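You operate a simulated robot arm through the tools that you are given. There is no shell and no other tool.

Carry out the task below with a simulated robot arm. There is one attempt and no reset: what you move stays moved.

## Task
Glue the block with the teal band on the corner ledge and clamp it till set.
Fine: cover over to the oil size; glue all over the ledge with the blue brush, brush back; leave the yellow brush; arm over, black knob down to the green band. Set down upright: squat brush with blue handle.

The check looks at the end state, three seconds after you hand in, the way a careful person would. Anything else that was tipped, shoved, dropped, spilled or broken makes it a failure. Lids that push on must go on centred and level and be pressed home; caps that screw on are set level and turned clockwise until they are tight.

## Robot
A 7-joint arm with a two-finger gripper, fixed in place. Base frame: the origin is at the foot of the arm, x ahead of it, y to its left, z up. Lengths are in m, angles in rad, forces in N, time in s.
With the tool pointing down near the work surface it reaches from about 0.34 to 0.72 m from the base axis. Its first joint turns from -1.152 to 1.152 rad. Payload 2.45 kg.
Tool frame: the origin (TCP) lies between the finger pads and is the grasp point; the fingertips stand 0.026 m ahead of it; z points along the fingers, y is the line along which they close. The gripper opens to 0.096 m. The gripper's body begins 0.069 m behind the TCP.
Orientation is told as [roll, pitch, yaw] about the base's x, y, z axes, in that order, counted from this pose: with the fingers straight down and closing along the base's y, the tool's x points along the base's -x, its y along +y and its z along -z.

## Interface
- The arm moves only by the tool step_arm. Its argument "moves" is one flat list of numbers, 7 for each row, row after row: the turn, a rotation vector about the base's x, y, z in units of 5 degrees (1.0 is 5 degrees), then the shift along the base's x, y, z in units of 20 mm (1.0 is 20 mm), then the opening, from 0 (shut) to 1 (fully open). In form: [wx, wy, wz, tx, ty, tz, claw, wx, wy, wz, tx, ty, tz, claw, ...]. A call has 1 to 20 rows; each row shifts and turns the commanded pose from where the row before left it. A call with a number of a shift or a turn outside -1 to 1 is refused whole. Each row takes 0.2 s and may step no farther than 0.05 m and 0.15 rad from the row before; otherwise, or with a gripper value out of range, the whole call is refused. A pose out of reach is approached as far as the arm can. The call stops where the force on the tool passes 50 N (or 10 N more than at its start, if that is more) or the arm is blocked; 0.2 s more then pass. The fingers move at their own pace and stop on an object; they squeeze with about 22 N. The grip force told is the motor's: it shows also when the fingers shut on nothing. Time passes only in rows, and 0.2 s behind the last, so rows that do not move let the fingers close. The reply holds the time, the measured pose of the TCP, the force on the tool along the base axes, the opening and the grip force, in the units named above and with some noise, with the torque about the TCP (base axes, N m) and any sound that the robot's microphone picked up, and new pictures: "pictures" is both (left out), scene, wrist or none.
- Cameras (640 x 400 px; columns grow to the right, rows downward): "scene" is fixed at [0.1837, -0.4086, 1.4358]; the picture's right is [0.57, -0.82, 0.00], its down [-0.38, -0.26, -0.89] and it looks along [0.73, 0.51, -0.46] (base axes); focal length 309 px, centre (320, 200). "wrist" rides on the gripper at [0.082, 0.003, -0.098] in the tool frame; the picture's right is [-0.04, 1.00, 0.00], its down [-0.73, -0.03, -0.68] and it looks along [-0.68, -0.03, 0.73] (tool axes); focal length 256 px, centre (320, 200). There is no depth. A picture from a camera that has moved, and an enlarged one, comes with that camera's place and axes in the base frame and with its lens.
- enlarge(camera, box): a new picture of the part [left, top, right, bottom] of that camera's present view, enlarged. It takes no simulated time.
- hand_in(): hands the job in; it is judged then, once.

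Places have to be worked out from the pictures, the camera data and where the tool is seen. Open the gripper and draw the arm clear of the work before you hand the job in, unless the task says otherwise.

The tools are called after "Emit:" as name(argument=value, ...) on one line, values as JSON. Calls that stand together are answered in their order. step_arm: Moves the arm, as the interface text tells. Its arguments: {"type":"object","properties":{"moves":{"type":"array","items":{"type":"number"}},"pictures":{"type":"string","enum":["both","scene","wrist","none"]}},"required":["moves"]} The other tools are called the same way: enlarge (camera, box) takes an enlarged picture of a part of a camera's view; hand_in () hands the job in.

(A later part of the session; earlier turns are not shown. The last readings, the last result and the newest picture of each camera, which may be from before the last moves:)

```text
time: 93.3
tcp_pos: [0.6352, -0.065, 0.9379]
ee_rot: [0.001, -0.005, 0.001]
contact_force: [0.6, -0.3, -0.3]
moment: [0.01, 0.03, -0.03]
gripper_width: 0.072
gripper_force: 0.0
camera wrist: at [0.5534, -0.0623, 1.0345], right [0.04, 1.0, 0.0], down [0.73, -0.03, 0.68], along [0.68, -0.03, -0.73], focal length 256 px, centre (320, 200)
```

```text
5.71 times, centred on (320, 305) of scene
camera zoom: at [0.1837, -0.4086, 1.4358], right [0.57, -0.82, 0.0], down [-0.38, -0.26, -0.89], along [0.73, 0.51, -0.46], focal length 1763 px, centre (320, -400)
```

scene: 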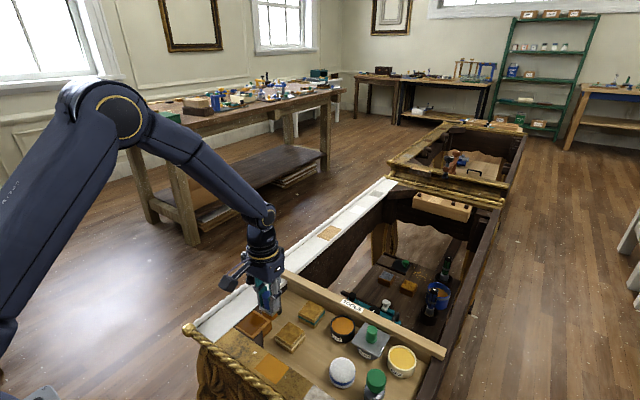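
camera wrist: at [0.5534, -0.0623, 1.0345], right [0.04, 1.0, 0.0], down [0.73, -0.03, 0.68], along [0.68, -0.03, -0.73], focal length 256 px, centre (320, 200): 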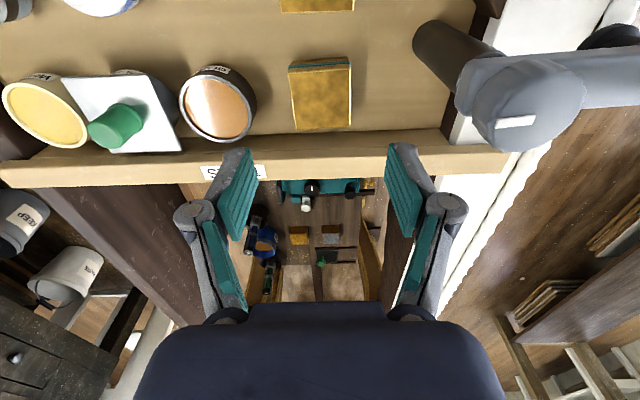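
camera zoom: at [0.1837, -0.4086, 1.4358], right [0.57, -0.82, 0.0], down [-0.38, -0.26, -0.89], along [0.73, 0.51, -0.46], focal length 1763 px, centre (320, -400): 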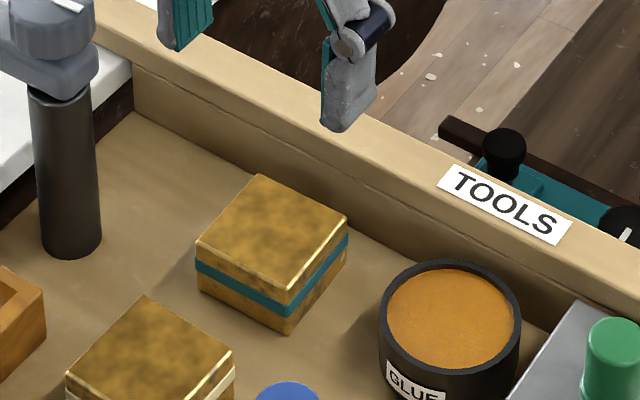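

The block's centre is about (0.6374, -0.065), turned only ~2°, and the pads will square it. I centre and descend to TCP z≈0.833, so the tips stay about 13 mm above the board.

Emit:
step_arm(moves=[0, 0, 0, 0.11, 0, -1, 0.75, 0, 0, 0, 0, 0, -1, 0.75, 0, 0, 0, 0, 0, -1, 0.75, 0, 0, 0, 0, 0, -1, 0.75, 0, 0, 0, 0, 0, -1, 0.75, 0, 0, 0, 0, 0, -0.25, 0.75], pictures="wrist")

Emit:
enlarge(camera="wrist", box=[220, 80, 420, 230])

Emit:
enlarge(camera="scene", box=[280, 270, 360, 340])

```text
time: 94.8
tcp_pos: [0.6357, -0.0663, 0.832]
ee_rot: [-0.003, -0.004, -0.001]
contact_force: [0.8, 0.4, 0.1]
moment: [-0.01, 0.02, -0.03]
gripper_width: 0.0719
gripper_force: 0.1
camera wrist: at [0.5546, -0.0628, 0.9292], right [0.04, 1.0, 0.0], down [0.73, -0.03, 0.68], along [0.68, -0.03, -0.73], focal length 256 px, centre (320, 200)
```

wrist: 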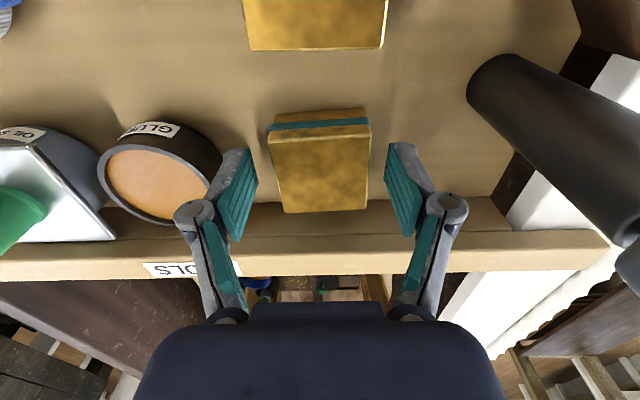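

```text
2.67 times, centred on (320, 155) of wrist
camera zoom: at [0.5546, -0.0628, 0.9292], right [0.04, 1.0, 0.0], down [0.73, -0.03, 0.68], along [0.68, -0.03, -0.73], focal length 683 px, centre (320, 320)
```

zoom: 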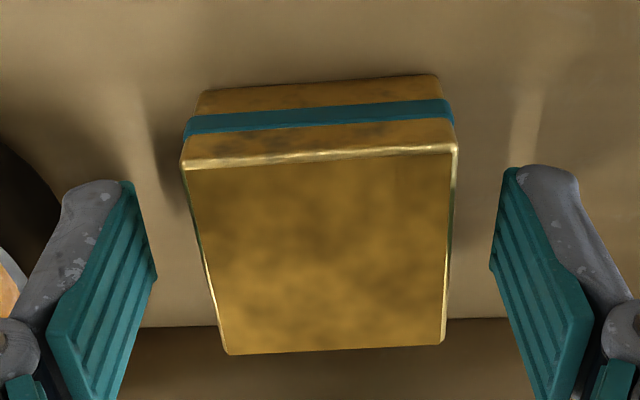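

```text
5.71 times, centred on (320, 305) of scene
camera zoom: at [0.1837, -0.4086, 1.4358], right [0.57, -0.82, 0.0], down [-0.38, -0.26, -0.89], along [0.73, 0.51, -0.46], focal length 1763 px, centre (320, -400)
```

zoom: 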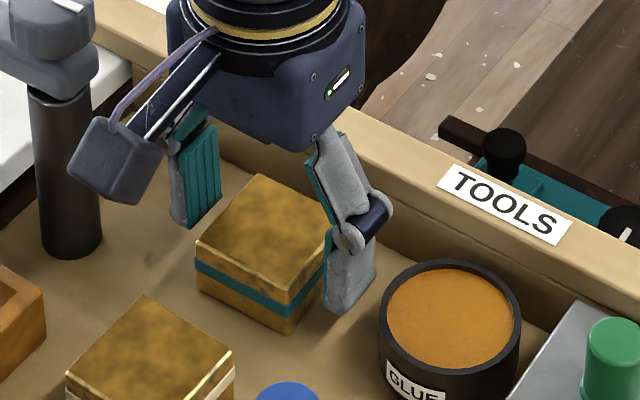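

The block is centred between the pads. I close on it.

Emit:
step_arm(moves=[0, 0, 0, 0, 0.02, 0, 0.6, 0, 0, 0, 0, 0, 0, 0.45, 0, 0, 0, 0, 0, 0, 0.3, 0, 0, 0, 0, 0, 0, 0, 0, 0, 0, 0, 0, 0, 0, 0, 0, 0, 0, 0, 0, 0], pictures="wrist")

Emit:
enlarge(camera="wrist", box=[220, 80, 420, 230])

```text
time: 96.2
tcp_pos: [0.6351, -0.0656, 0.832]
ee_rot: [-0.003, -0.006, 0.0]
contact_force: [0.7, 0.2, 1.1]
moment: [0.02, -0.03, 0.05]
gripper_width: 0.0497
gripper_force: 21.8
camera wrist: at [0.5545, -0.0623, 0.9297], right [0.04, 1.0, 0.0], down [0.73, -0.03, 0.68], along [0.68, -0.03, -0.73], focal length 256 px, centre (320, 200)
```

wrist: 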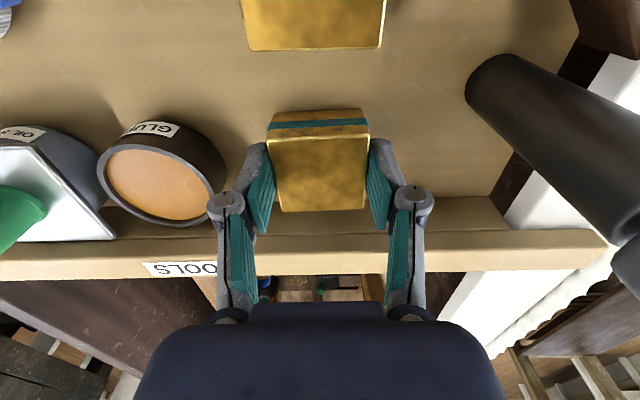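

```text
2.67 times, centred on (320, 155) of wrist
camera zoom: at [0.5545, -0.0623, 0.9297], right [0.04, 1.0, 0.0], down [0.73, -0.03, 0.68], along [0.68, -0.03, -0.73], focal length 683 px, centre (320, 320)
```

zoom: 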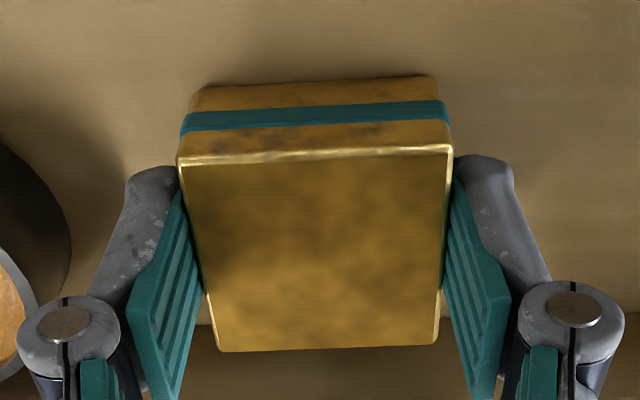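

Gripped at about 50 mm across the band. I lift a little, then to z≈0.915, and check the block hangs level.

Emit:
step_arm(moves=[0, 0, 0, 0, 0, 0.15, 0, 0, 0, 0, 0, 0, 1, 0, 0, 0, 0, 0, 0, 1, 0, 0, 0, 0, 0, 0, 1, 0, 0, 0, 0, 0, 0, 1, 0], pictures="wrist")

Emit:
enlarge(camera="wrist", box=[220, 80, 420, 230])

Emit:
enlarge(camera="scene", box=[280, 250, 380, 340])

```text
time: 97.3
tcp_pos: [0.6376, -0.0654, 0.9168]
ee_rot: [-0.002, -0.006, -0.001]
contact_force: [-0.5, -0.5, -0.3]
moment: [-0.05, 0.03, -0.03]
gripper_width: 0.0492
gripper_force: 22.0
camera wrist: at [0.5565, -0.0629, 1.0136], right [0.04, 1.0, 0.0], down [0.73, -0.03, 0.68], along [0.68, -0.03, -0.73], focal length 256 px, centre (320, 200)
```

wrist: 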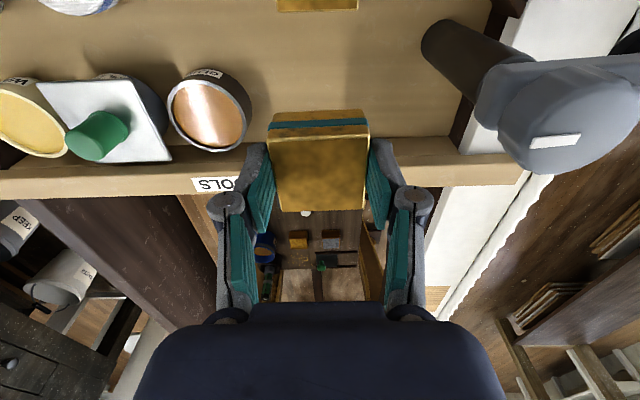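

```text
2.67 times, centred on (320, 155) of wrist
camera zoom: at [0.5565, -0.0629, 1.0136], right [0.04, 1.0, 0.0], down [0.73, -0.03, 0.68], along [0.68, -0.03, -0.73], focal length 683 px, centre (320, 320)
```

zoom: 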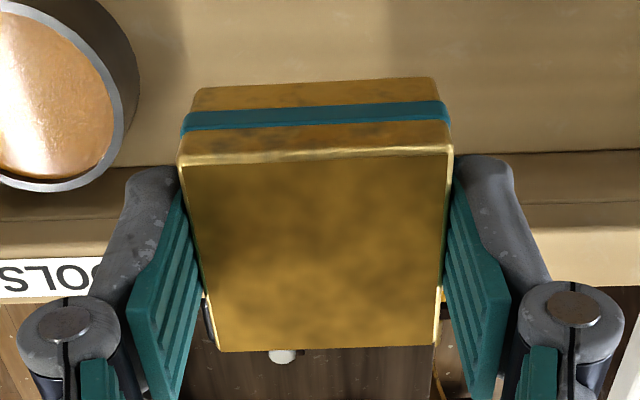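

```text
4.44 times, centred on (330, 295) of scene
camera zoom: at [0.1837, -0.4086, 1.4358], right [0.57, -0.82, 0.0], down [-0.38, -0.26, -0.89], along [0.73, 0.51, -0.46], focal length 1372 px, centre (276, -222)
```

zoom: 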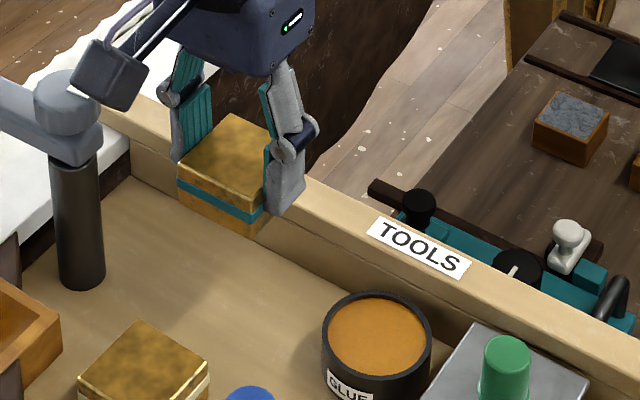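

The block hangs level. I carry it in -x first and then +y, staying clear of the clamp post, to hover over the ledge.

Emit:
step_arm(moves=[0, 0, 0, -0.967, 0, 0, 0, 0, 0, 0, -0.967, 0, 0, 0, 0, 0, 0, -0.967, 0, 0, 0, 0, 0, 0, -0.967, 0, 0, 0, 0, 0, 0, -0.967, 0, 0, 0, 0, 0, 0, -0.967, 0, 0, 0, 0, 0, 0, 0, 0.934, 0, 0, 0, 0, 0, 0, 0.934, 0, 0, 0, 0, 0, 0, 0.934, 0, 0, 0, 0, 0, 0, 0.934, 0, 0, 0, 0, -0.24, 0, 0.934, 0, 0, 0, 0, 0, 0, 0, -0.5, 0], pictures="wrist")

Emit:
enlarge(camera="wrist", box=[220, 50, 420, 220])

Emit:
enlarge(camera="scene", box=[225, 250, 305, 340])

```text
time: 100.0
tcp_pos: [0.52, 0.0274, 0.9055]
ee_rot: [-0.003, -0.004, -0.023]
contact_force: [0.2, -0.4, -1.3]
moment: [0.0, 0.02, 0.01]
gripper_width: 0.049
gripper_force: 22.0
camera wrist: at [0.4398, 0.0322, 1.0043], right [0.06, 1.0, 0.0], down [0.73, -0.04, 0.68], along [0.68, -0.04, -0.73], focal length 256 px, centre (320, 200)
```

wrist: 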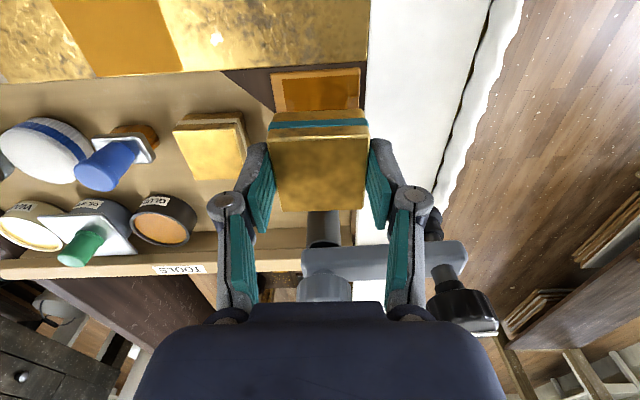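

```text
2.35 times, centred on (320, 135) of wrist
camera zoom: at [0.4398, 0.0322, 1.0043], right [0.06, 1.0, 0.0], down [0.73, -0.04, 0.68], along [0.68, -0.04, -0.73], focal length 602 px, centre (320, 353)
```

zoom: 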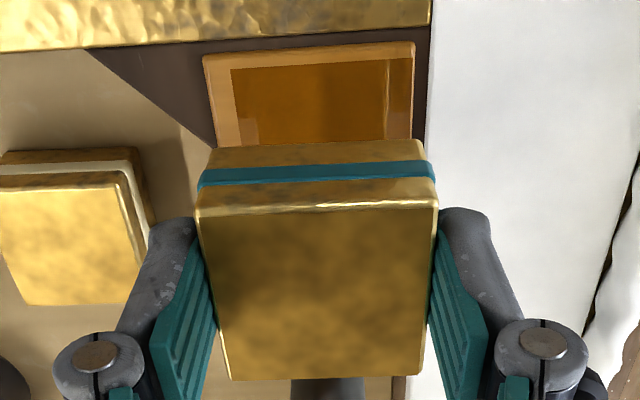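

```text
4.44 times, centred on (265, 295) of scene
camera zoom: at [0.1837, -0.4086, 1.4358], right [0.57, -0.82, 0.0], down [-0.38, -0.26, -0.89], along [0.73, 0.51, -0.46], focal length 1372 px, centre (564, -222)
```

zoom: 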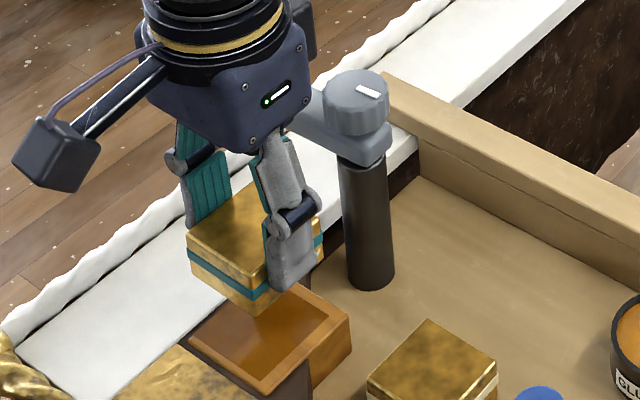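

The block centre sits at about (0.523, 0.028) against the glued area's (0.5215, 0.029), nearly square. I trim 1 mm each way and lower to just above the ledge.

Emit:
step_arm(moves=[0, 0, 0, -0.05, 0.06, -0.7, 0, 0, 0, 0, 0, 0, -0.7, 0, 0, 0, 0, 0, 0, -0.45, 0], pictures="wrist")

Emit:
enlarge(camera="wrist", box=[220, 50, 420, 220])

Emit:
enlarge(camera="scene", box=[225, 270, 305, 340])

```text
time: 100.8
tcp_pos: [0.5202, 0.0287, 0.869]
ee_rot: [-0.003, -0.003, -0.022]
contact_force: [-0.3, 1.0, -1.0]
moment: [0.02, -0.01, 0.01]
gripper_width: 0.0491
gripper_force: 22.0
camera wrist: at [0.4385, 0.0336, 0.9667], right [0.06, 1.0, 0.0], down [0.73, -0.04, 0.68], along [0.68, -0.04, -0.73], focal length 256 px, centre (320, 200)
```

wrist: 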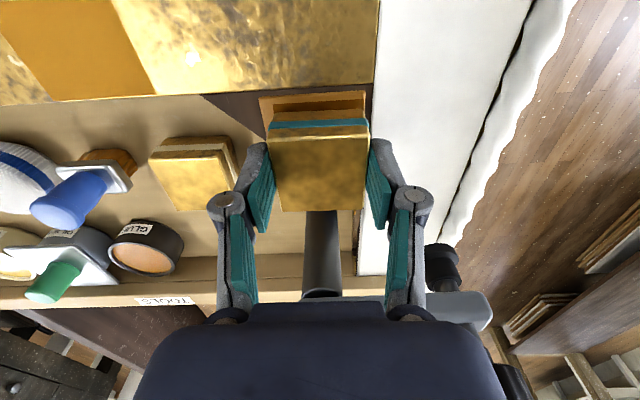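

```text
2.35 times, centred on (320, 135) of wrist
camera zoom: at [0.4385, 0.0336, 0.9667], right [0.06, 1.0, 0.0], down [0.73, -0.04, 0.68], along [0.68, -0.04, -0.73], focal length 602 px, centre (320, 353)
```

zoom: 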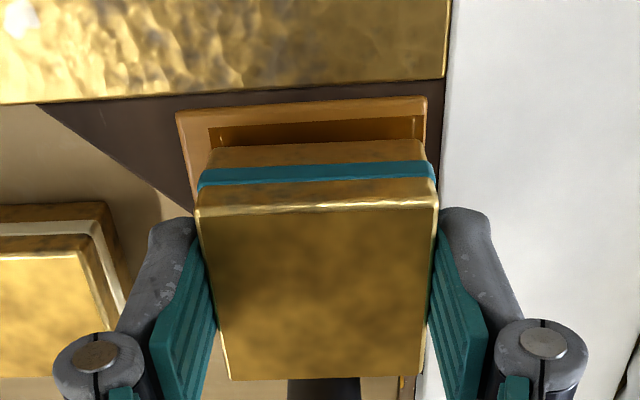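

```text
5.71 times, centred on (265, 305) of scene
camera zoom: at [0.1837, -0.4086, 1.4358], right [0.57, -0.82, 0.0], down [-0.38, -0.26, -0.89], along [0.73, 0.51, -0.46], focal length 1763 px, centre (634, -400)
```

zoom: 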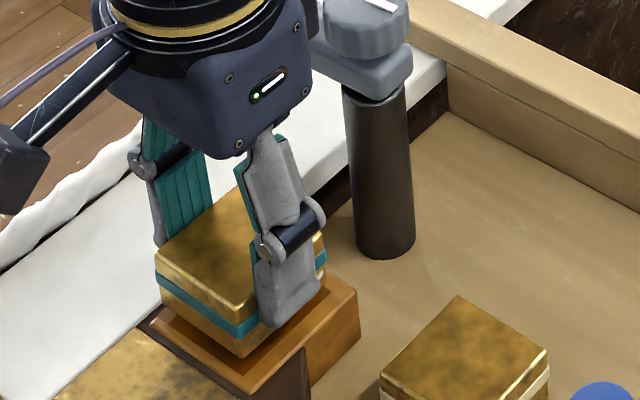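

The block is about 6 mm above the ledge and lined up with the glued area. I lower in small steps until it seats.

Emit:
step_arm(moves=[0, 0, 0, -0.03, 0, -0.15, 0], pictures="none")

Emit:
step_arm(moves=[0, 0, 0, 0, 0, -0.07, 0], pictures="none")

Emit:
step_arm(moves=[0, 0, 0, 0, 0, -0.05, 0], pictures="none")

Emit:
step_arm(moves=[0, 0, 0, 0, 0, -0.05, 0], pictures="wrist")

```text
time: 101.2
tcp_pos: [0.5201, 0.0288, 0.8655]
ee_rot: [-0.001, -0.005, -0.02]
contact_force: [-0.8, 0.1, -0.8]
moment: [0.01, 0.0, 0.01]
gripper_width: 0.049
gripper_force: 22.1
```

```text
time: 101.5
tcp_pos: [0.5195, 0.0302, 0.8652]
ee_rot: [-0.002, -0.006, -0.021]
contact_force: [-0.8, 0.0, -1.2]
moment: [0.01, 0.02, -0.03]
gripper_width: 0.0492
gripper_force: 22.1
```

```text
time: 102.0
tcp_pos: [0.5195, 0.0286, 0.8641]
ee_rot: [-0.001, -0.006, -0.021]
contact_force: [0.5, 0.5, -0.6]
moment: [-0.01, 0.01, 0.01]
gripper_width: 0.0493
gripper_force: 22.3
```

```text
time: 102.3
tcp_pos: [0.5189, 0.0286, 0.8622]
ee_rot: [-0.002, -0.003, -0.021]
contact_force: [-1.2, -0.3, 1.7]
moment: [0.03, -0.05, 0.0]
gripper_width: 0.0491
gripper_force: 22.3
camera wrist: at [0.4376, 0.0336, 0.9602], right [0.06, 1.0, 0.0], down [0.73, -0.04, 0.68], along [0.68, -0.04, -0.73], focal length 256 px, centre (320, 200)
```

wrist: 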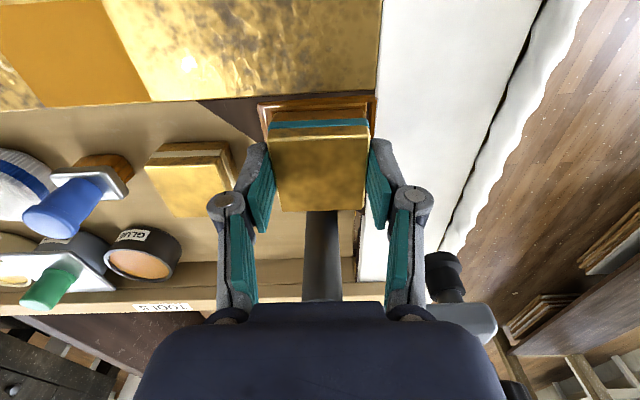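

Emit:
enlarge(camera="wrist", box=[240, 70, 400, 190])

Emit:
enlarge(camera="scene", box=[225, 280, 305, 340])

```text
3.33 times, centred on (320, 130) of wrist
camera zoom: at [0.4376, 0.0336, 0.9602], right [0.06, 1.0, 0.0], down [0.73, -0.04, 0.68], along [0.68, -0.04, -0.73], focal length 853 px, centre (320, 433)
```

zoom: 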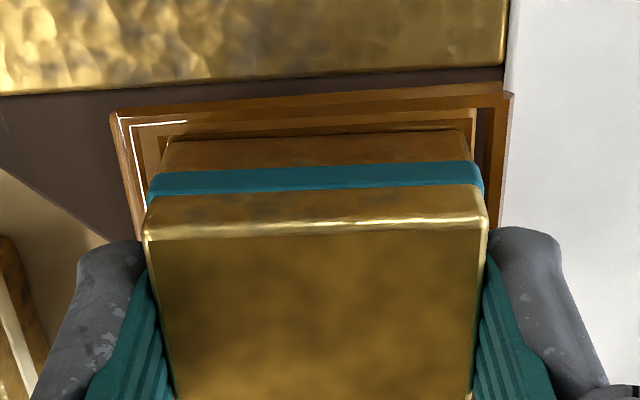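

```text
6.67 times, centred on (265, 310) of scene
camera zoom: at [0.1836, -0.4086, 1.4358], right [0.57, -0.82, 0.0], down [-0.38, -0.26, -0.89], along [0.73, 0.51, -0.46], focal length 2057 px, centre (687, -533)
```

zoom: 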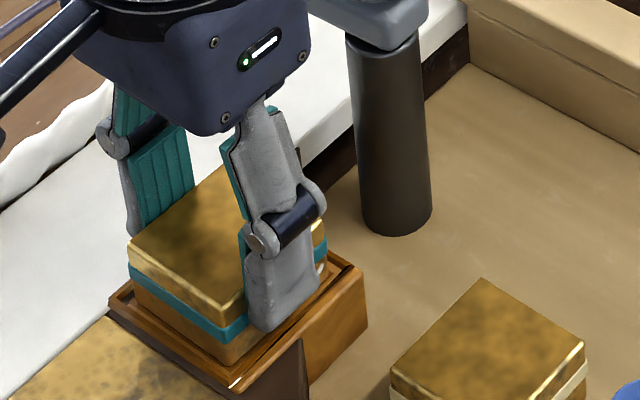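

The block touches the ledge (1.7 N) and looks centred. I seat it with a slight extra press, then release and rise.

Emit:
step_arm(moves=[0, 0, 0, 0, 0, -0.05, 0], pictures="none")

Emit:
step_arm(moves=[0, 0, 0, 0, 0, 0.01, 0.6, 0, 0, 0, 0, 0, 0, 0.7, 0, 0, 0, 0, 0, 0, 0.75], pictures="wrist")

Emit:
enlarge(camera="wrist", box=[240, 70, 400, 190])

```text
time: 102.8
tcp_pos: [0.5194, 0.0294, 0.8622]
ee_rot: [-0.002, -0.006, -0.021]
contact_force: [-4.2, -0.5, 17.7]
moment: [-0.01, 0.13, 0.05]
gripper_width: 0.0495
gripper_force: 22.3
```

```text
time: 103.5
tcp_pos: [0.519, 0.0282, 0.8619]
ee_rot: [-0.003, -0.005, -0.021]
contact_force: [-0.3, 0.3, 0.2]
moment: [0.01, -0.01, -0.01]
gripper_width: 0.072
gripper_force: 0.1
camera wrist: at [0.4377, 0.0335, 0.9591], right [0.06, 1.0, 0.0], down [0.73, -0.04, 0.68], along [0.68, -0.04, -0.73], focal length 256 px, centre (320, 200)
```

wrist: 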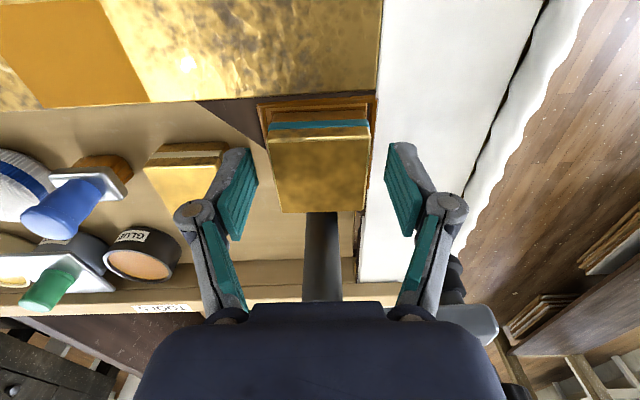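

```text
3.33 times, centred on (320, 130) of wrist
camera zoom: at [0.4377, 0.0335, 0.9591], right [0.06, 1.0, 0.0], down [0.73, -0.04, 0.68], along [0.68, -0.04, -0.73], focal length 853 px, centre (320, 433)
```

zoom: 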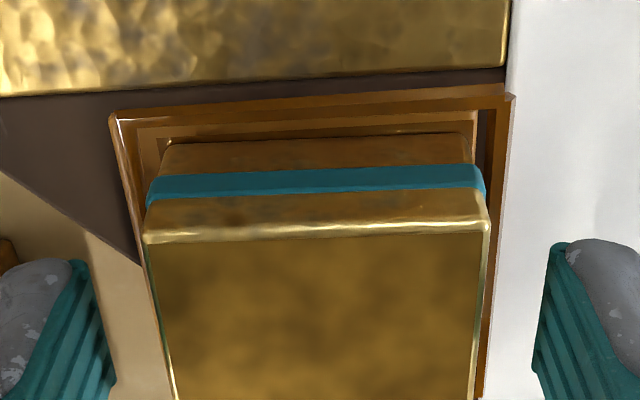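

The block stands on the ledge by itself. I rise straight up and look at the clamp.

Emit:
step_arm(moves=[0, 0, 0, 0, 0, 0.5, 0.75, 0, 0, 0, 0, 0, 1, 0.75, 0, 0, 0, 0, 0, 1, 0.75, 0, 0, 0, 0, 0, 1, 0.75, 0, 0, 0.24, 0, 0, 1, 0.75, 0, 0, 0, 0, 0, 1, 0.75, 0, 0, 0, 0, 0, 1, 0.75], pictures="both")

Emit:
enlarge(camera="wrist", box=[280, 20, 480, 170])

Emit:
enlarge(camera="scene", box=[225, 240, 305, 340])

```text
time: 105.2
tcp_pos: [0.5192, 0.0292, 0.9912]
ee_rot: [-0.001, -0.003, 0.0]
contact_force: [-0.3, -0.5, -0.4]
moment: [0.02, 0.02, -0.02]
gripper_width: 0.072
gripper_force: 0.0
camera wrist: at [0.4383, 0.0326, 1.0893], right [0.04, 1.0, 0.0], down [0.73, -0.03, 0.68], along [0.68, -0.03, -0.73], focal length 256 px, centre (320, 200)
```

scene: 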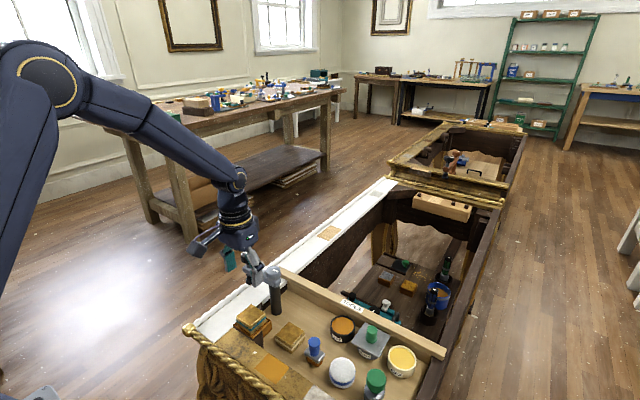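
wrist: 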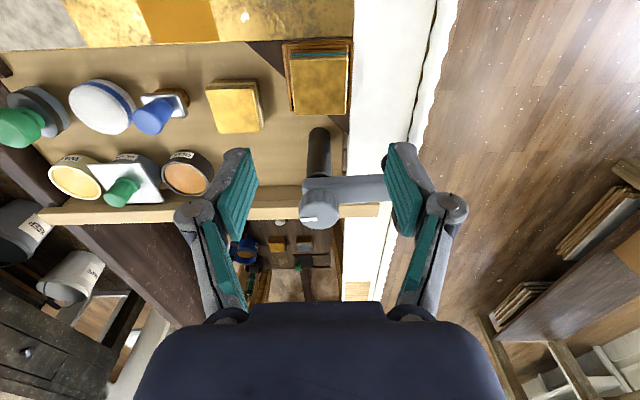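

```text
2.67 times, centred on (380, 95) of wrist
camera zoom: at [0.4383, 0.0326, 1.0893], right [0.04, 1.0, 0.0], down [0.73, -0.03, 0.68], along [0.68, -0.03, -0.73], focal length 683 px, centre (160, 480)
```

zoom: 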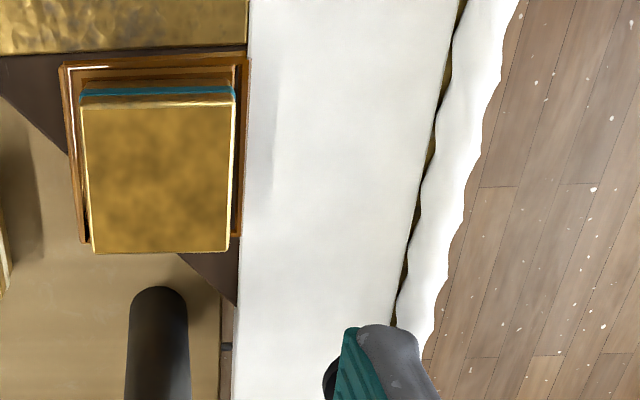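

```text
4.00 times, centred on (265, 290) of scene
camera zoom: at [0.1837, -0.4086, 1.4358], right [0.57, -0.82, 0.0], down [-0.38, -0.26, -0.89], along [0.73, 0.51, -0.46], focal length 1234 px, centre (540, -160)
```

zoom: 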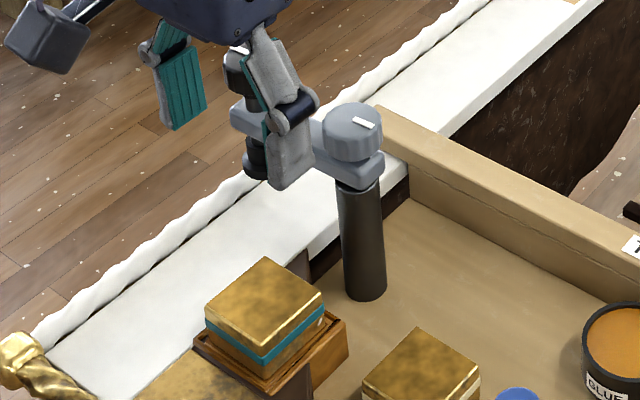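

The block sits squarely on the ledge. I move the arm back out of the scene camera's line so I can study the clamp closely.

Emit:
step_arm(moves=[0, 0, 0, -0.5, -1, 0.5, 0.75, 0, 0, 0, -0.5, -1, 0.5, 0.75, 0, 0, 0, -0.5, -1, 0.5, 0.75, 0, 0, 0, 0, -1, 0, 0.75, 0, 0, 0, 0, -1, 0, 0.75, 0, 0, 0, 0, -1, 0, 0.75], pictures="both")

Emit:
enlarge(camera="scene", box=[230, 240, 300, 320])

Emit:
enlarge(camera="scene", box=[235, 245, 275, 295])

Emit:
enlarge(camera="wrist", box=[330, 60, 530, 220])

```text
time: 106.5
tcp_pos: [0.4907, -0.0931, 1.0231]
ee_rot: [-0.002, -0.003, 0.002]
contact_force: [-0.1, -1.2, 0.4]
moment: [0.01, -0.02, -0.04]
gripper_width: 0.0718
gripper_force: 0.1
camera wrist: at [0.4088, -0.0893, 1.1188], right [0.04, 1.0, 0.0], down [0.73, -0.03, 0.68], along [0.68, -0.03, -0.73], focal length 256 px, centre (320, 200)
```

scene: 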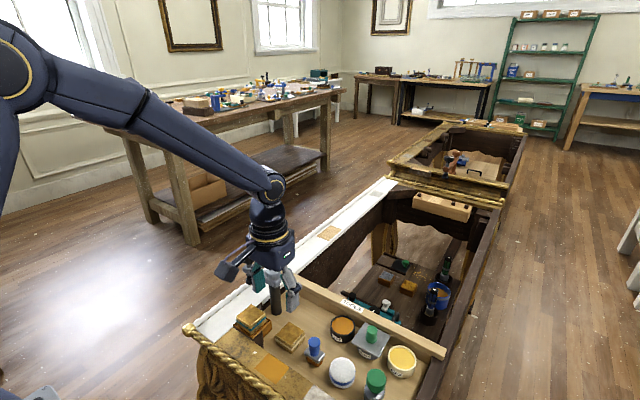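
wrist: 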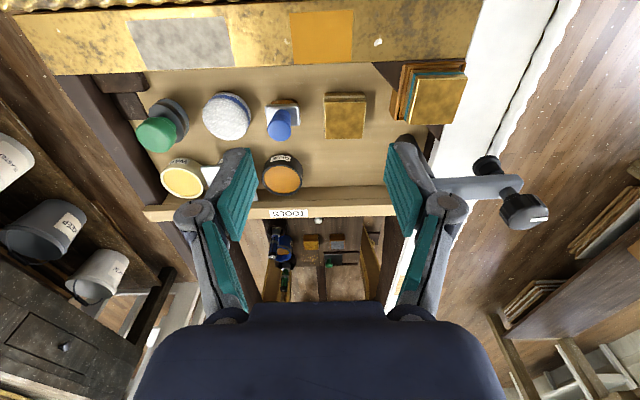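

```text
5.00 times, centred on (265, 280) of scene
camera zoom: at [0.1837, -0.4086, 1.4358], right [0.57, -0.82, 0.0], down [-0.38, -0.26, -0.89], along [0.73, 0.51, -0.46], focal length 1543 px, centre (595, -200)
```

zoom: 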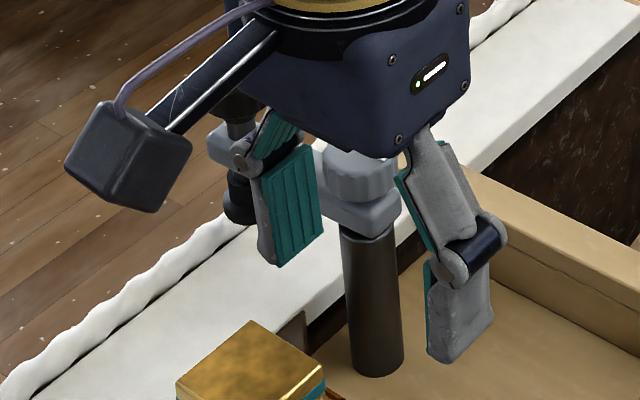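

```text
8.00 times, centred on (255, 270) of scene
camera zoom: at [0.1837, -0.4086, 1.4358], right [0.57, -0.82, 0.0], down [-0.38, -0.26, -0.89], along [0.73, 0.51, -0.46], focal length 2469 px, centre (840, -360)
```

zoom: 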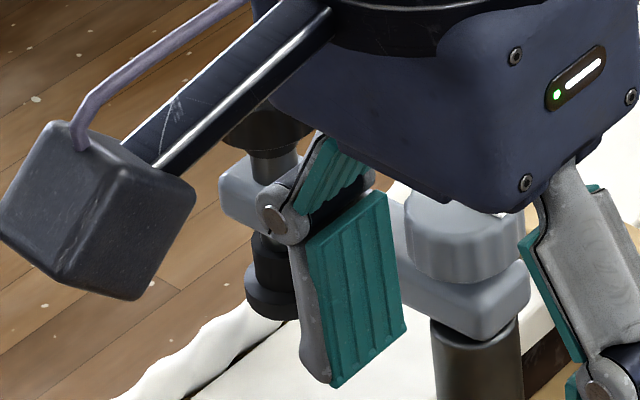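

```text
2.50 times, centred on (430, 140) of wrist
camera zoom: at [0.4088, -0.0893, 1.1188], right [0.04, 1.0, 0.0], down [0.73, -0.03, 0.68], along [0.68, -0.03, -0.73], focal length 640 px, centre (45, 350)
```

zoom: 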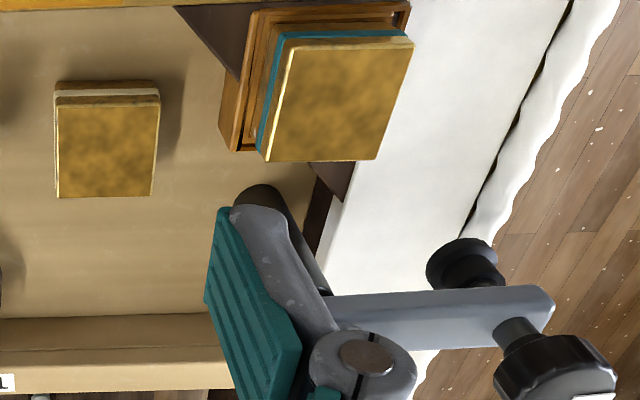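

The arm still blocks the view; I move further to -y.

Emit:
step_arm(moves=[0, 0, 0, 0, -1, 0, 0.75, 0, 0, 0, 0, -1, 0, 0.75, 0, 0, 0, 0, -1, 0, 0.75, 0, 0, 0, 0, -1, 0, 0.75, 0, 0, 0, 0, -1, 0, 0.75, 0, 0, 0, 0, -1, 0, 0.75, 0, 0, 0, 0, -1, 0, 0.75], pictures="scene")

Emit:
enlarge(camera="scene", box=[230, 240, 300, 320])

Emit:
enlarge(camera="scene", box=[235, 245, 265, 290])

Emit:
enlarge(camera="scene", box=[230, 300, 280, 340])

```text
time: 108.2
tcp_pos: [0.4896, -0.2302, 1.022]
ee_rot: [-0.001, -0.003, 0.001]
contact_force: [0.3, -1.2, -0.1]
moment: [0.04, 0.0, 0.01]
gripper_width: 0.0721
gripper_force: 0.0
```

scene: 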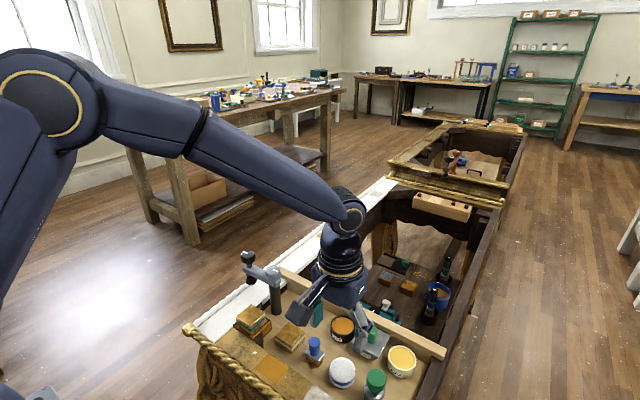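

```text
5.00 times, centred on (265, 280) of scene
camera zoom: at [0.1837, -0.4086, 1.4358], right [0.57, -0.82, 0.0], down [-0.38, -0.26, -0.89], along [0.73, 0.51, -0.46], focal length 1543 px, centre (595, -200)
```

zoom: 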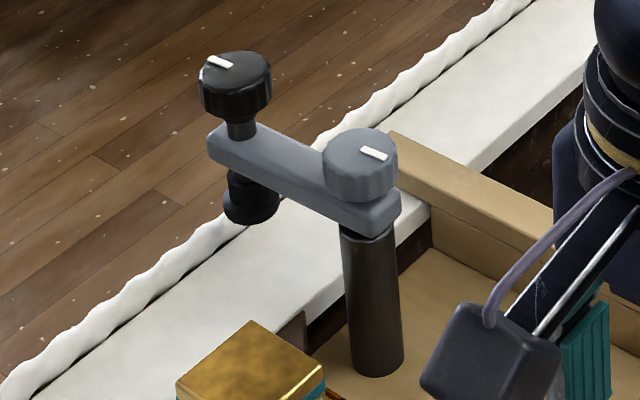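

```text
8.89 times, centred on (250, 268) of scene
camera zoom: at [0.1837, -0.4086, 1.4358], right [0.57, -0.82, 0.0], down [-0.38, -0.26, -0.89], along [0.73, 0.51, -0.46], focal length 2743 px, centre (942, -400)
```

zoom: 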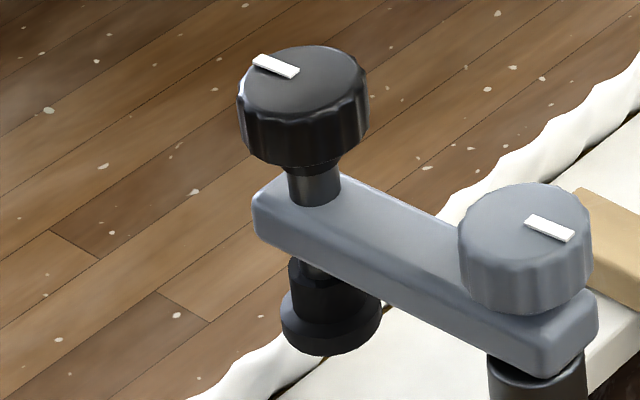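

```text
10.00 times, centred on (255, 320) of scene
camera zoom: at [0.1837, -0.4086, 1.4358], right [0.57, -0.82, 0.0], down [-0.38, -0.26, -0.89], along [0.73, 0.51, -0.46], focal length 3086 px, centre (970, -1000)
```

zoom: 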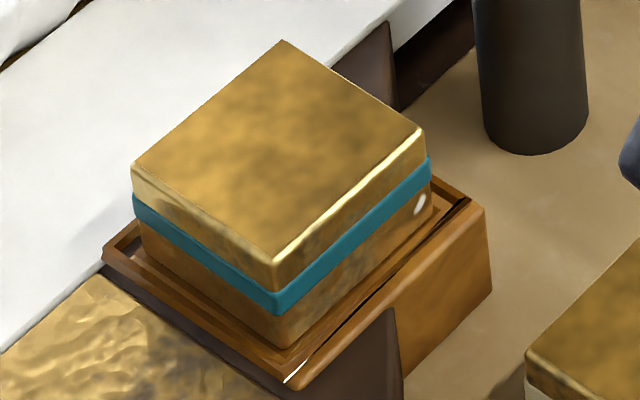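

The clamp has a dark post, a grey bar with a grey knob over the post, and a black-knobbed screw with a bell-shaped pad at the free end; no green band shows yet. I move over the clamp with the gripper wide open for a top view.

Emit:
step_arm(moves=[0, 0, 0, 0.5, 1, 0.5, 1, 0, 0, 0, 0.5, 1, 0.5, 1, 0, 0, 0, 0, 1, 0, 1, 0, 0, 0, 0, 1, 0, 1, 0, 0, 0, 0, 1, 0, 1, 0, 0, 0, 0, 1, 0, 1, 0, 0, 0, 0, 1, 0, 1, 0, 0, 0, 0, 1, 0, 1, 0, 0, 0, 0, 1, 0, 1, 0, 0, 0, 0, 1, 0, 1, 0, 0, 0, 0, 1, 0, 1, 0, 0, 0, 0, 1, 0, 1, 0, 0, 0, 0, 1, 0, 1, 0, 0, 0, 0, 1, 0, 1], pictures="both")

Emit:
enlarge(camera="wrist", box=[230, 60, 430, 220])

```text
time: 111.2
tcp_pos: [0.5106, 0.0505, 1.042]
ee_rot: [-0.001, -0.004, 0.0]
contact_force: [-0.4, 0.3, -1.6]
moment: [-0.03, -0.02, 0.03]
gripper_width: 0.0962
gripper_force: 0.1
camera wrist: at [0.4278, 0.0527, 1.1386], right [0.04, 1.0, 0.0], down [0.73, -0.03, 0.68], along [0.68, -0.03, -0.73], focal length 256 px, centre (320, 200)
```

scene: 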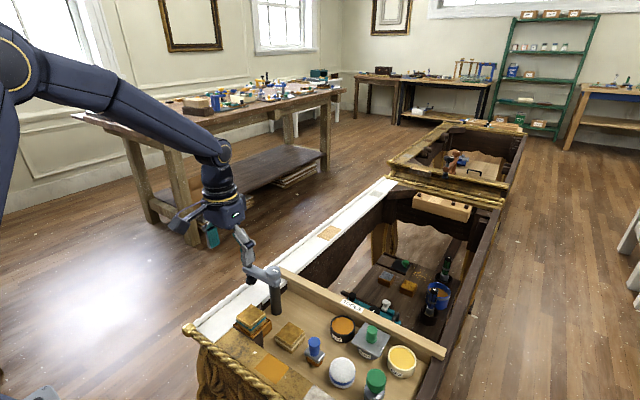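
wrist: 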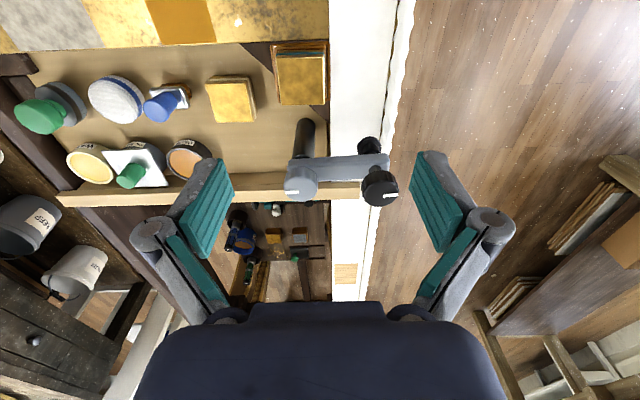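

```text
2.50 times, centred on (330, 140) of wrist
camera zoom: at [0.4278, 0.0527, 1.1386], right [0.04, 1.0, 0.0], down [0.73, -0.03, 0.68], along [0.68, -0.03, -0.73], focal length 640 px, centre (295, 350)
```

zoom: 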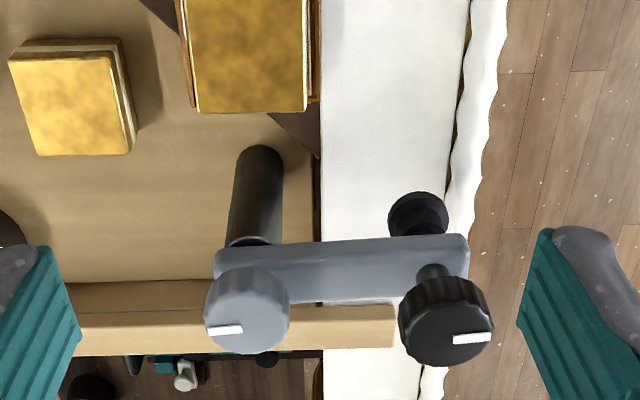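

Post axis ≈ (0.599, 0.025), black screw axis ≈ (0.596, 0.104), black knob top ≈ 0.953, bar roughly z 0.90–0.915; the pad's underside (≈0.862) clears the block top (≈0.857). I plan to hold the bar between the fingers and swing it, so I yaw the gripper -90° while moving above the bar's middle.

Emit:
step_arm(moves=[0, 0, -1, 0.24, 0.04, 0, 0.6, 0, 0, -1, 0.24, 0.04, 0, 0.6, 0, 0, -1, 0.24, 0.04, 0, 0.6, 0, 0, -1, 0.24, 0.04, 0, 0.6, 0, 0, -1, 0.24, 0.04, 0, 0.6, 0, 0, -1, 0.24, 0.04, 0, 0.6, 0, 0, -1, 0.24, 0.04, 0, 0.6, 0, 0, -1, 0.24, 0.04, 0, 0.6, 0, 0, -1, 0.24, 0.04, 0, 0.6, 0, 0, -1, 0.24, 0.04, 0, 0.6, 0, 0, -1, 0.24, 0.04, 0, 0.6, 0, 0, -1, 0.24, 0.04, 0, 0.6, 0, 0, -1, 0.24, 0.04, 0, 0.6, 0, 0, -1, 0.24, 0.04, 0, 0.6, 0, 0, -1, 0.24, 0.04, 0, 0.6, 0, 0, -1, 0.24, 0.04, 0, 0.6, 0, 0, -1, 0.24, 0.04, 0, 0.6, 0, 0, -1, 0.24, 0.04, 0, 0.6], pictures="both")

Emit:
enlarge(camera="wrist", box=[220, 40, 420, 200])

```text
time: 115.0
tcp_pos: [0.5955, 0.063, 1.043]
ee_rot: [-0.001, -0.004, -1.57]
contact_force: [0.1, 0.3, 0.0]
moment: [0.0, 0.01, 0.0]
gripper_width: 0.0578
gripper_force: 0.1
camera wrist: at [0.5991, 0.1449, 1.1394], right [1.0, -0.04, 0.0], down [-0.03, -0.73, 0.68], along [-0.03, -0.68, -0.73], focal length 256 px, centre (320, 200)
```

scene: 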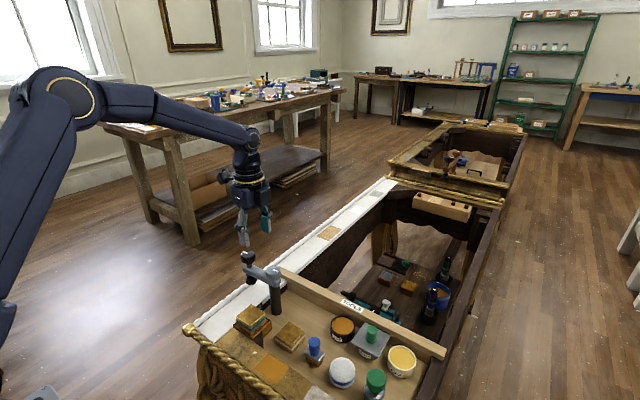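
wrist: 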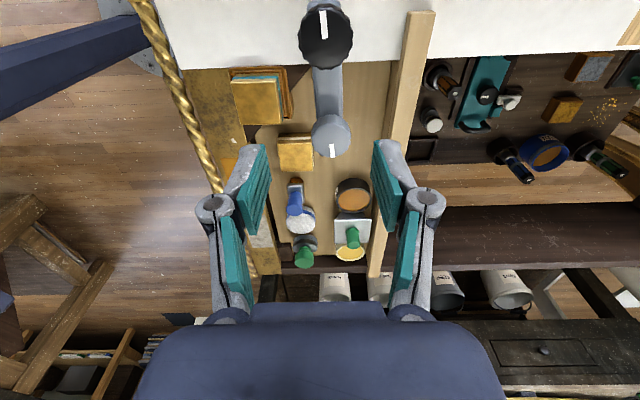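

```text
2.50 times, centred on (320, 120) of wrist
camera zoom: at [0.5991, 0.1449, 1.1394], right [1.0, -0.04, 0.0], down [-0.03, -0.73, 0.68], along [-0.03, -0.68, -0.73], focal length 640 px, centre (320, 400)
```

zoom: 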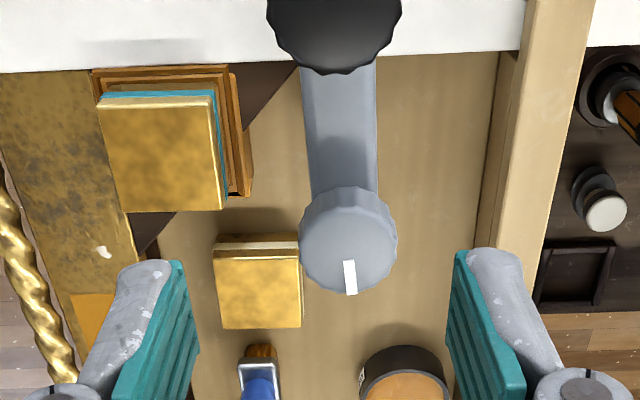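

From this side-on view the bar's centre line is at x≈0.603, about 7 mm to +x of the fingers. I shift, and lower with the fingers straddling the bar between the two knobs.

Emit:
step_arm(moves=[0, 0, 0, 0.35, 0.05, 0, 0.6, 0, 0, 0, 0, 0, -1, 0.6, 0, 0, 0, 0, 0, -1, 0.6, 0, 0, 0, 0, 0, -1, 0.6, 0, 0, 0, 0, 0, -1, 0.6], pictures="both")

Emit:
enlarge(camera="wrist", box=[220, 20, 420, 220])

Emit:
enlarge(camera="scene", box=[220, 220, 300, 320])

```text
time: 116.2
tcp_pos: [0.6033, 0.0661, 0.9633]
ee_rot: [0.0, -0.004, -1.569]
contact_force: [-0.1, 0.5, 0.1]
moment: [0.03, 0.02, 0.02]
gripper_width: 0.0578
gripper_force: 0.1
camera wrist: at [0.6071, 0.1477, 1.0592], right [1.0, -0.04, 0.0], down [-0.03, -0.73, 0.68], along [-0.03, -0.68, -0.73], focal length 256 px, centre (320, 200)
```

scene: 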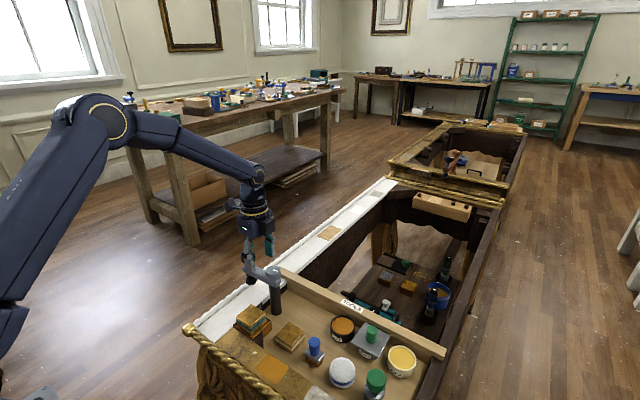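
wrist: 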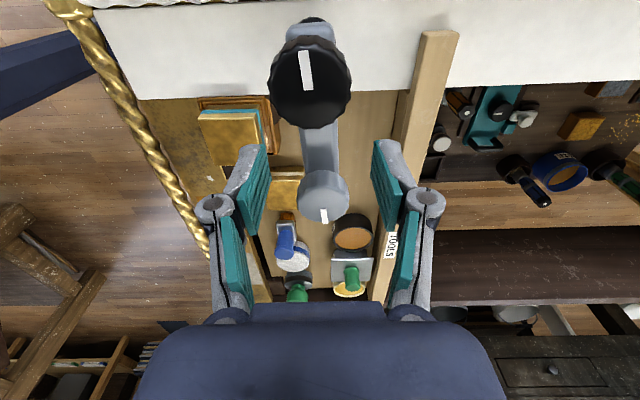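

```text
2.00 times, centred on (320, 120) of wrist
camera zoom: at [0.6071, 0.1477, 1.0592], right [1.0, -0.04, 0.0], down [-0.03, -0.73, 0.68], along [-0.03, -0.68, -0.73], focal length 512 px, centre (320, 360)
```

zoom: 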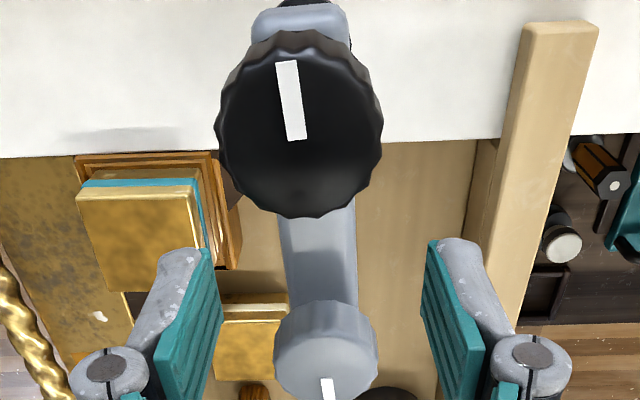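

```text
4.00 times, centred on (260, 270) of scene
camera zoom: at [0.1837, -0.4086, 1.4358], right [0.57, -0.82, 0.0], down [-0.38, -0.26, -0.89], along [0.73, 0.51, -0.46], focal length 1234 px, centre (560, -80)
```

zoom: 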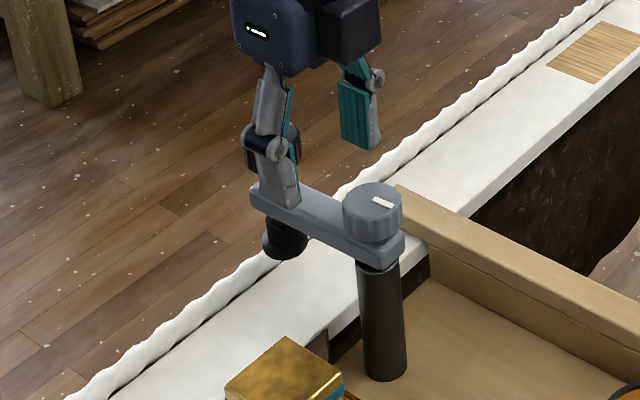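

The bar runs midway between the fingers. I lower the last 44 mm in stages, so the tips reach just past the bar's sides.

Emit:
step_arm(moves=[0, 0, 0, 0, 0, -1, 0.6, 0, 0, 0, 0, 0, -0.6, 0.6], pictures="none")

Emit:
step_arm(moves=[0, 0, 0, 0, 0, -0.3, 0.6, 0, 0, 0, 0, 0, -0.25, 0.6], pictures="both")

Emit:
enlarge(camera="wrist", box=[220, 20, 420, 220])

Emit:
enlarge(camera="scene", box=[230, 230, 300, 310])

```text
time: 116.8
tcp_pos: [0.6044, 0.0647, 0.9297]
ee_rot: [-0.003, -0.005, -1.57]
contact_force: [-0.2, -0.2, 0.4]
moment: [0.0, -0.01, 0.02]
gripper_width: 0.0576
gripper_force: 0.1
```

```text
time: 117.3
tcp_pos: [0.6043, 0.0653, 0.9193]
ee_rot: [-0.003, -0.003, -1.569]
contact_force: [-0.7, 0.5, -0.3]
moment: [0.02, 0.02, 0.01]
gripper_width: 0.0577
gripper_force: 0.1
camera wrist: at [0.6077, 0.1465, 1.0165], right [1.0, -0.04, 0.0], down [-0.03, -0.73, 0.68], along [-0.03, -0.68, -0.73], focal length 256 px, centre (320, 200)
```

scene: 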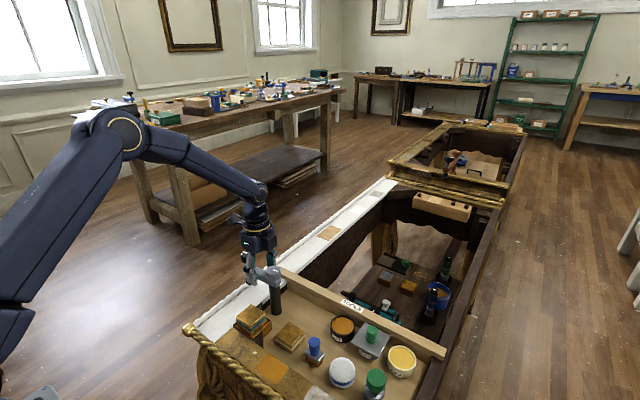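
wrist: 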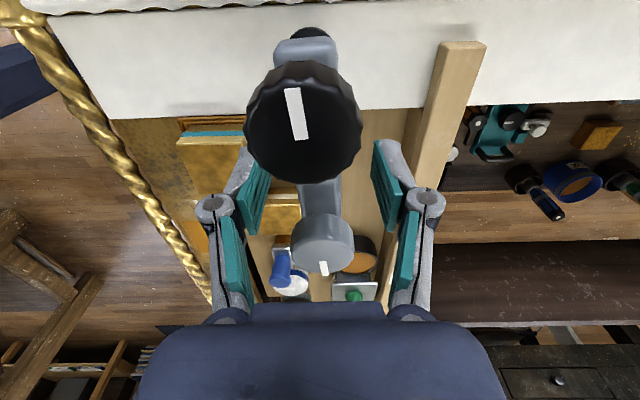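

```text
2.00 times, centred on (320, 120) of wrist
camera zoom: at [0.6077, 0.1465, 1.0165], right [1.0, -0.04, 0.0], down [-0.03, -0.73, 0.68], along [-0.03, -0.68, -0.73], focal length 512 px, centre (320, 360)
```

zoom: 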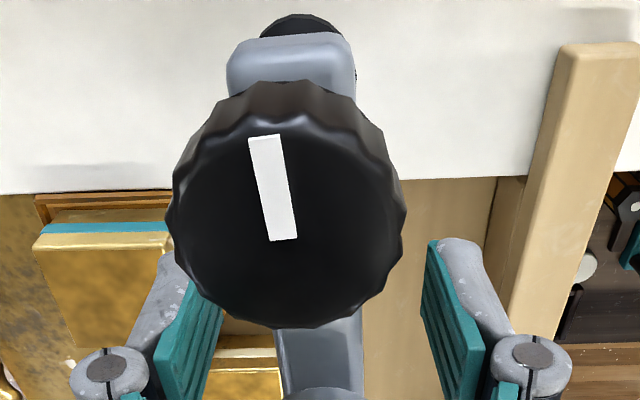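

```text
5.00 times, centred on (265, 270) of scene
camera zoom: at [0.1837, -0.4086, 1.4358], right [0.57, -0.82, 0.0], down [-0.38, -0.26, -0.89], along [0.73, 0.51, -0.46], focal length 1543 px, centre (595, -150)
```

zoom: 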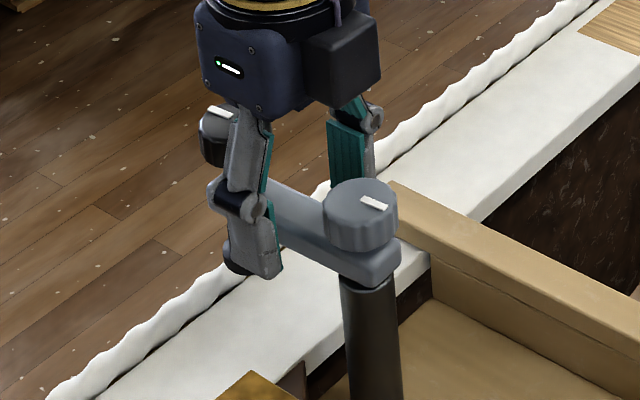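

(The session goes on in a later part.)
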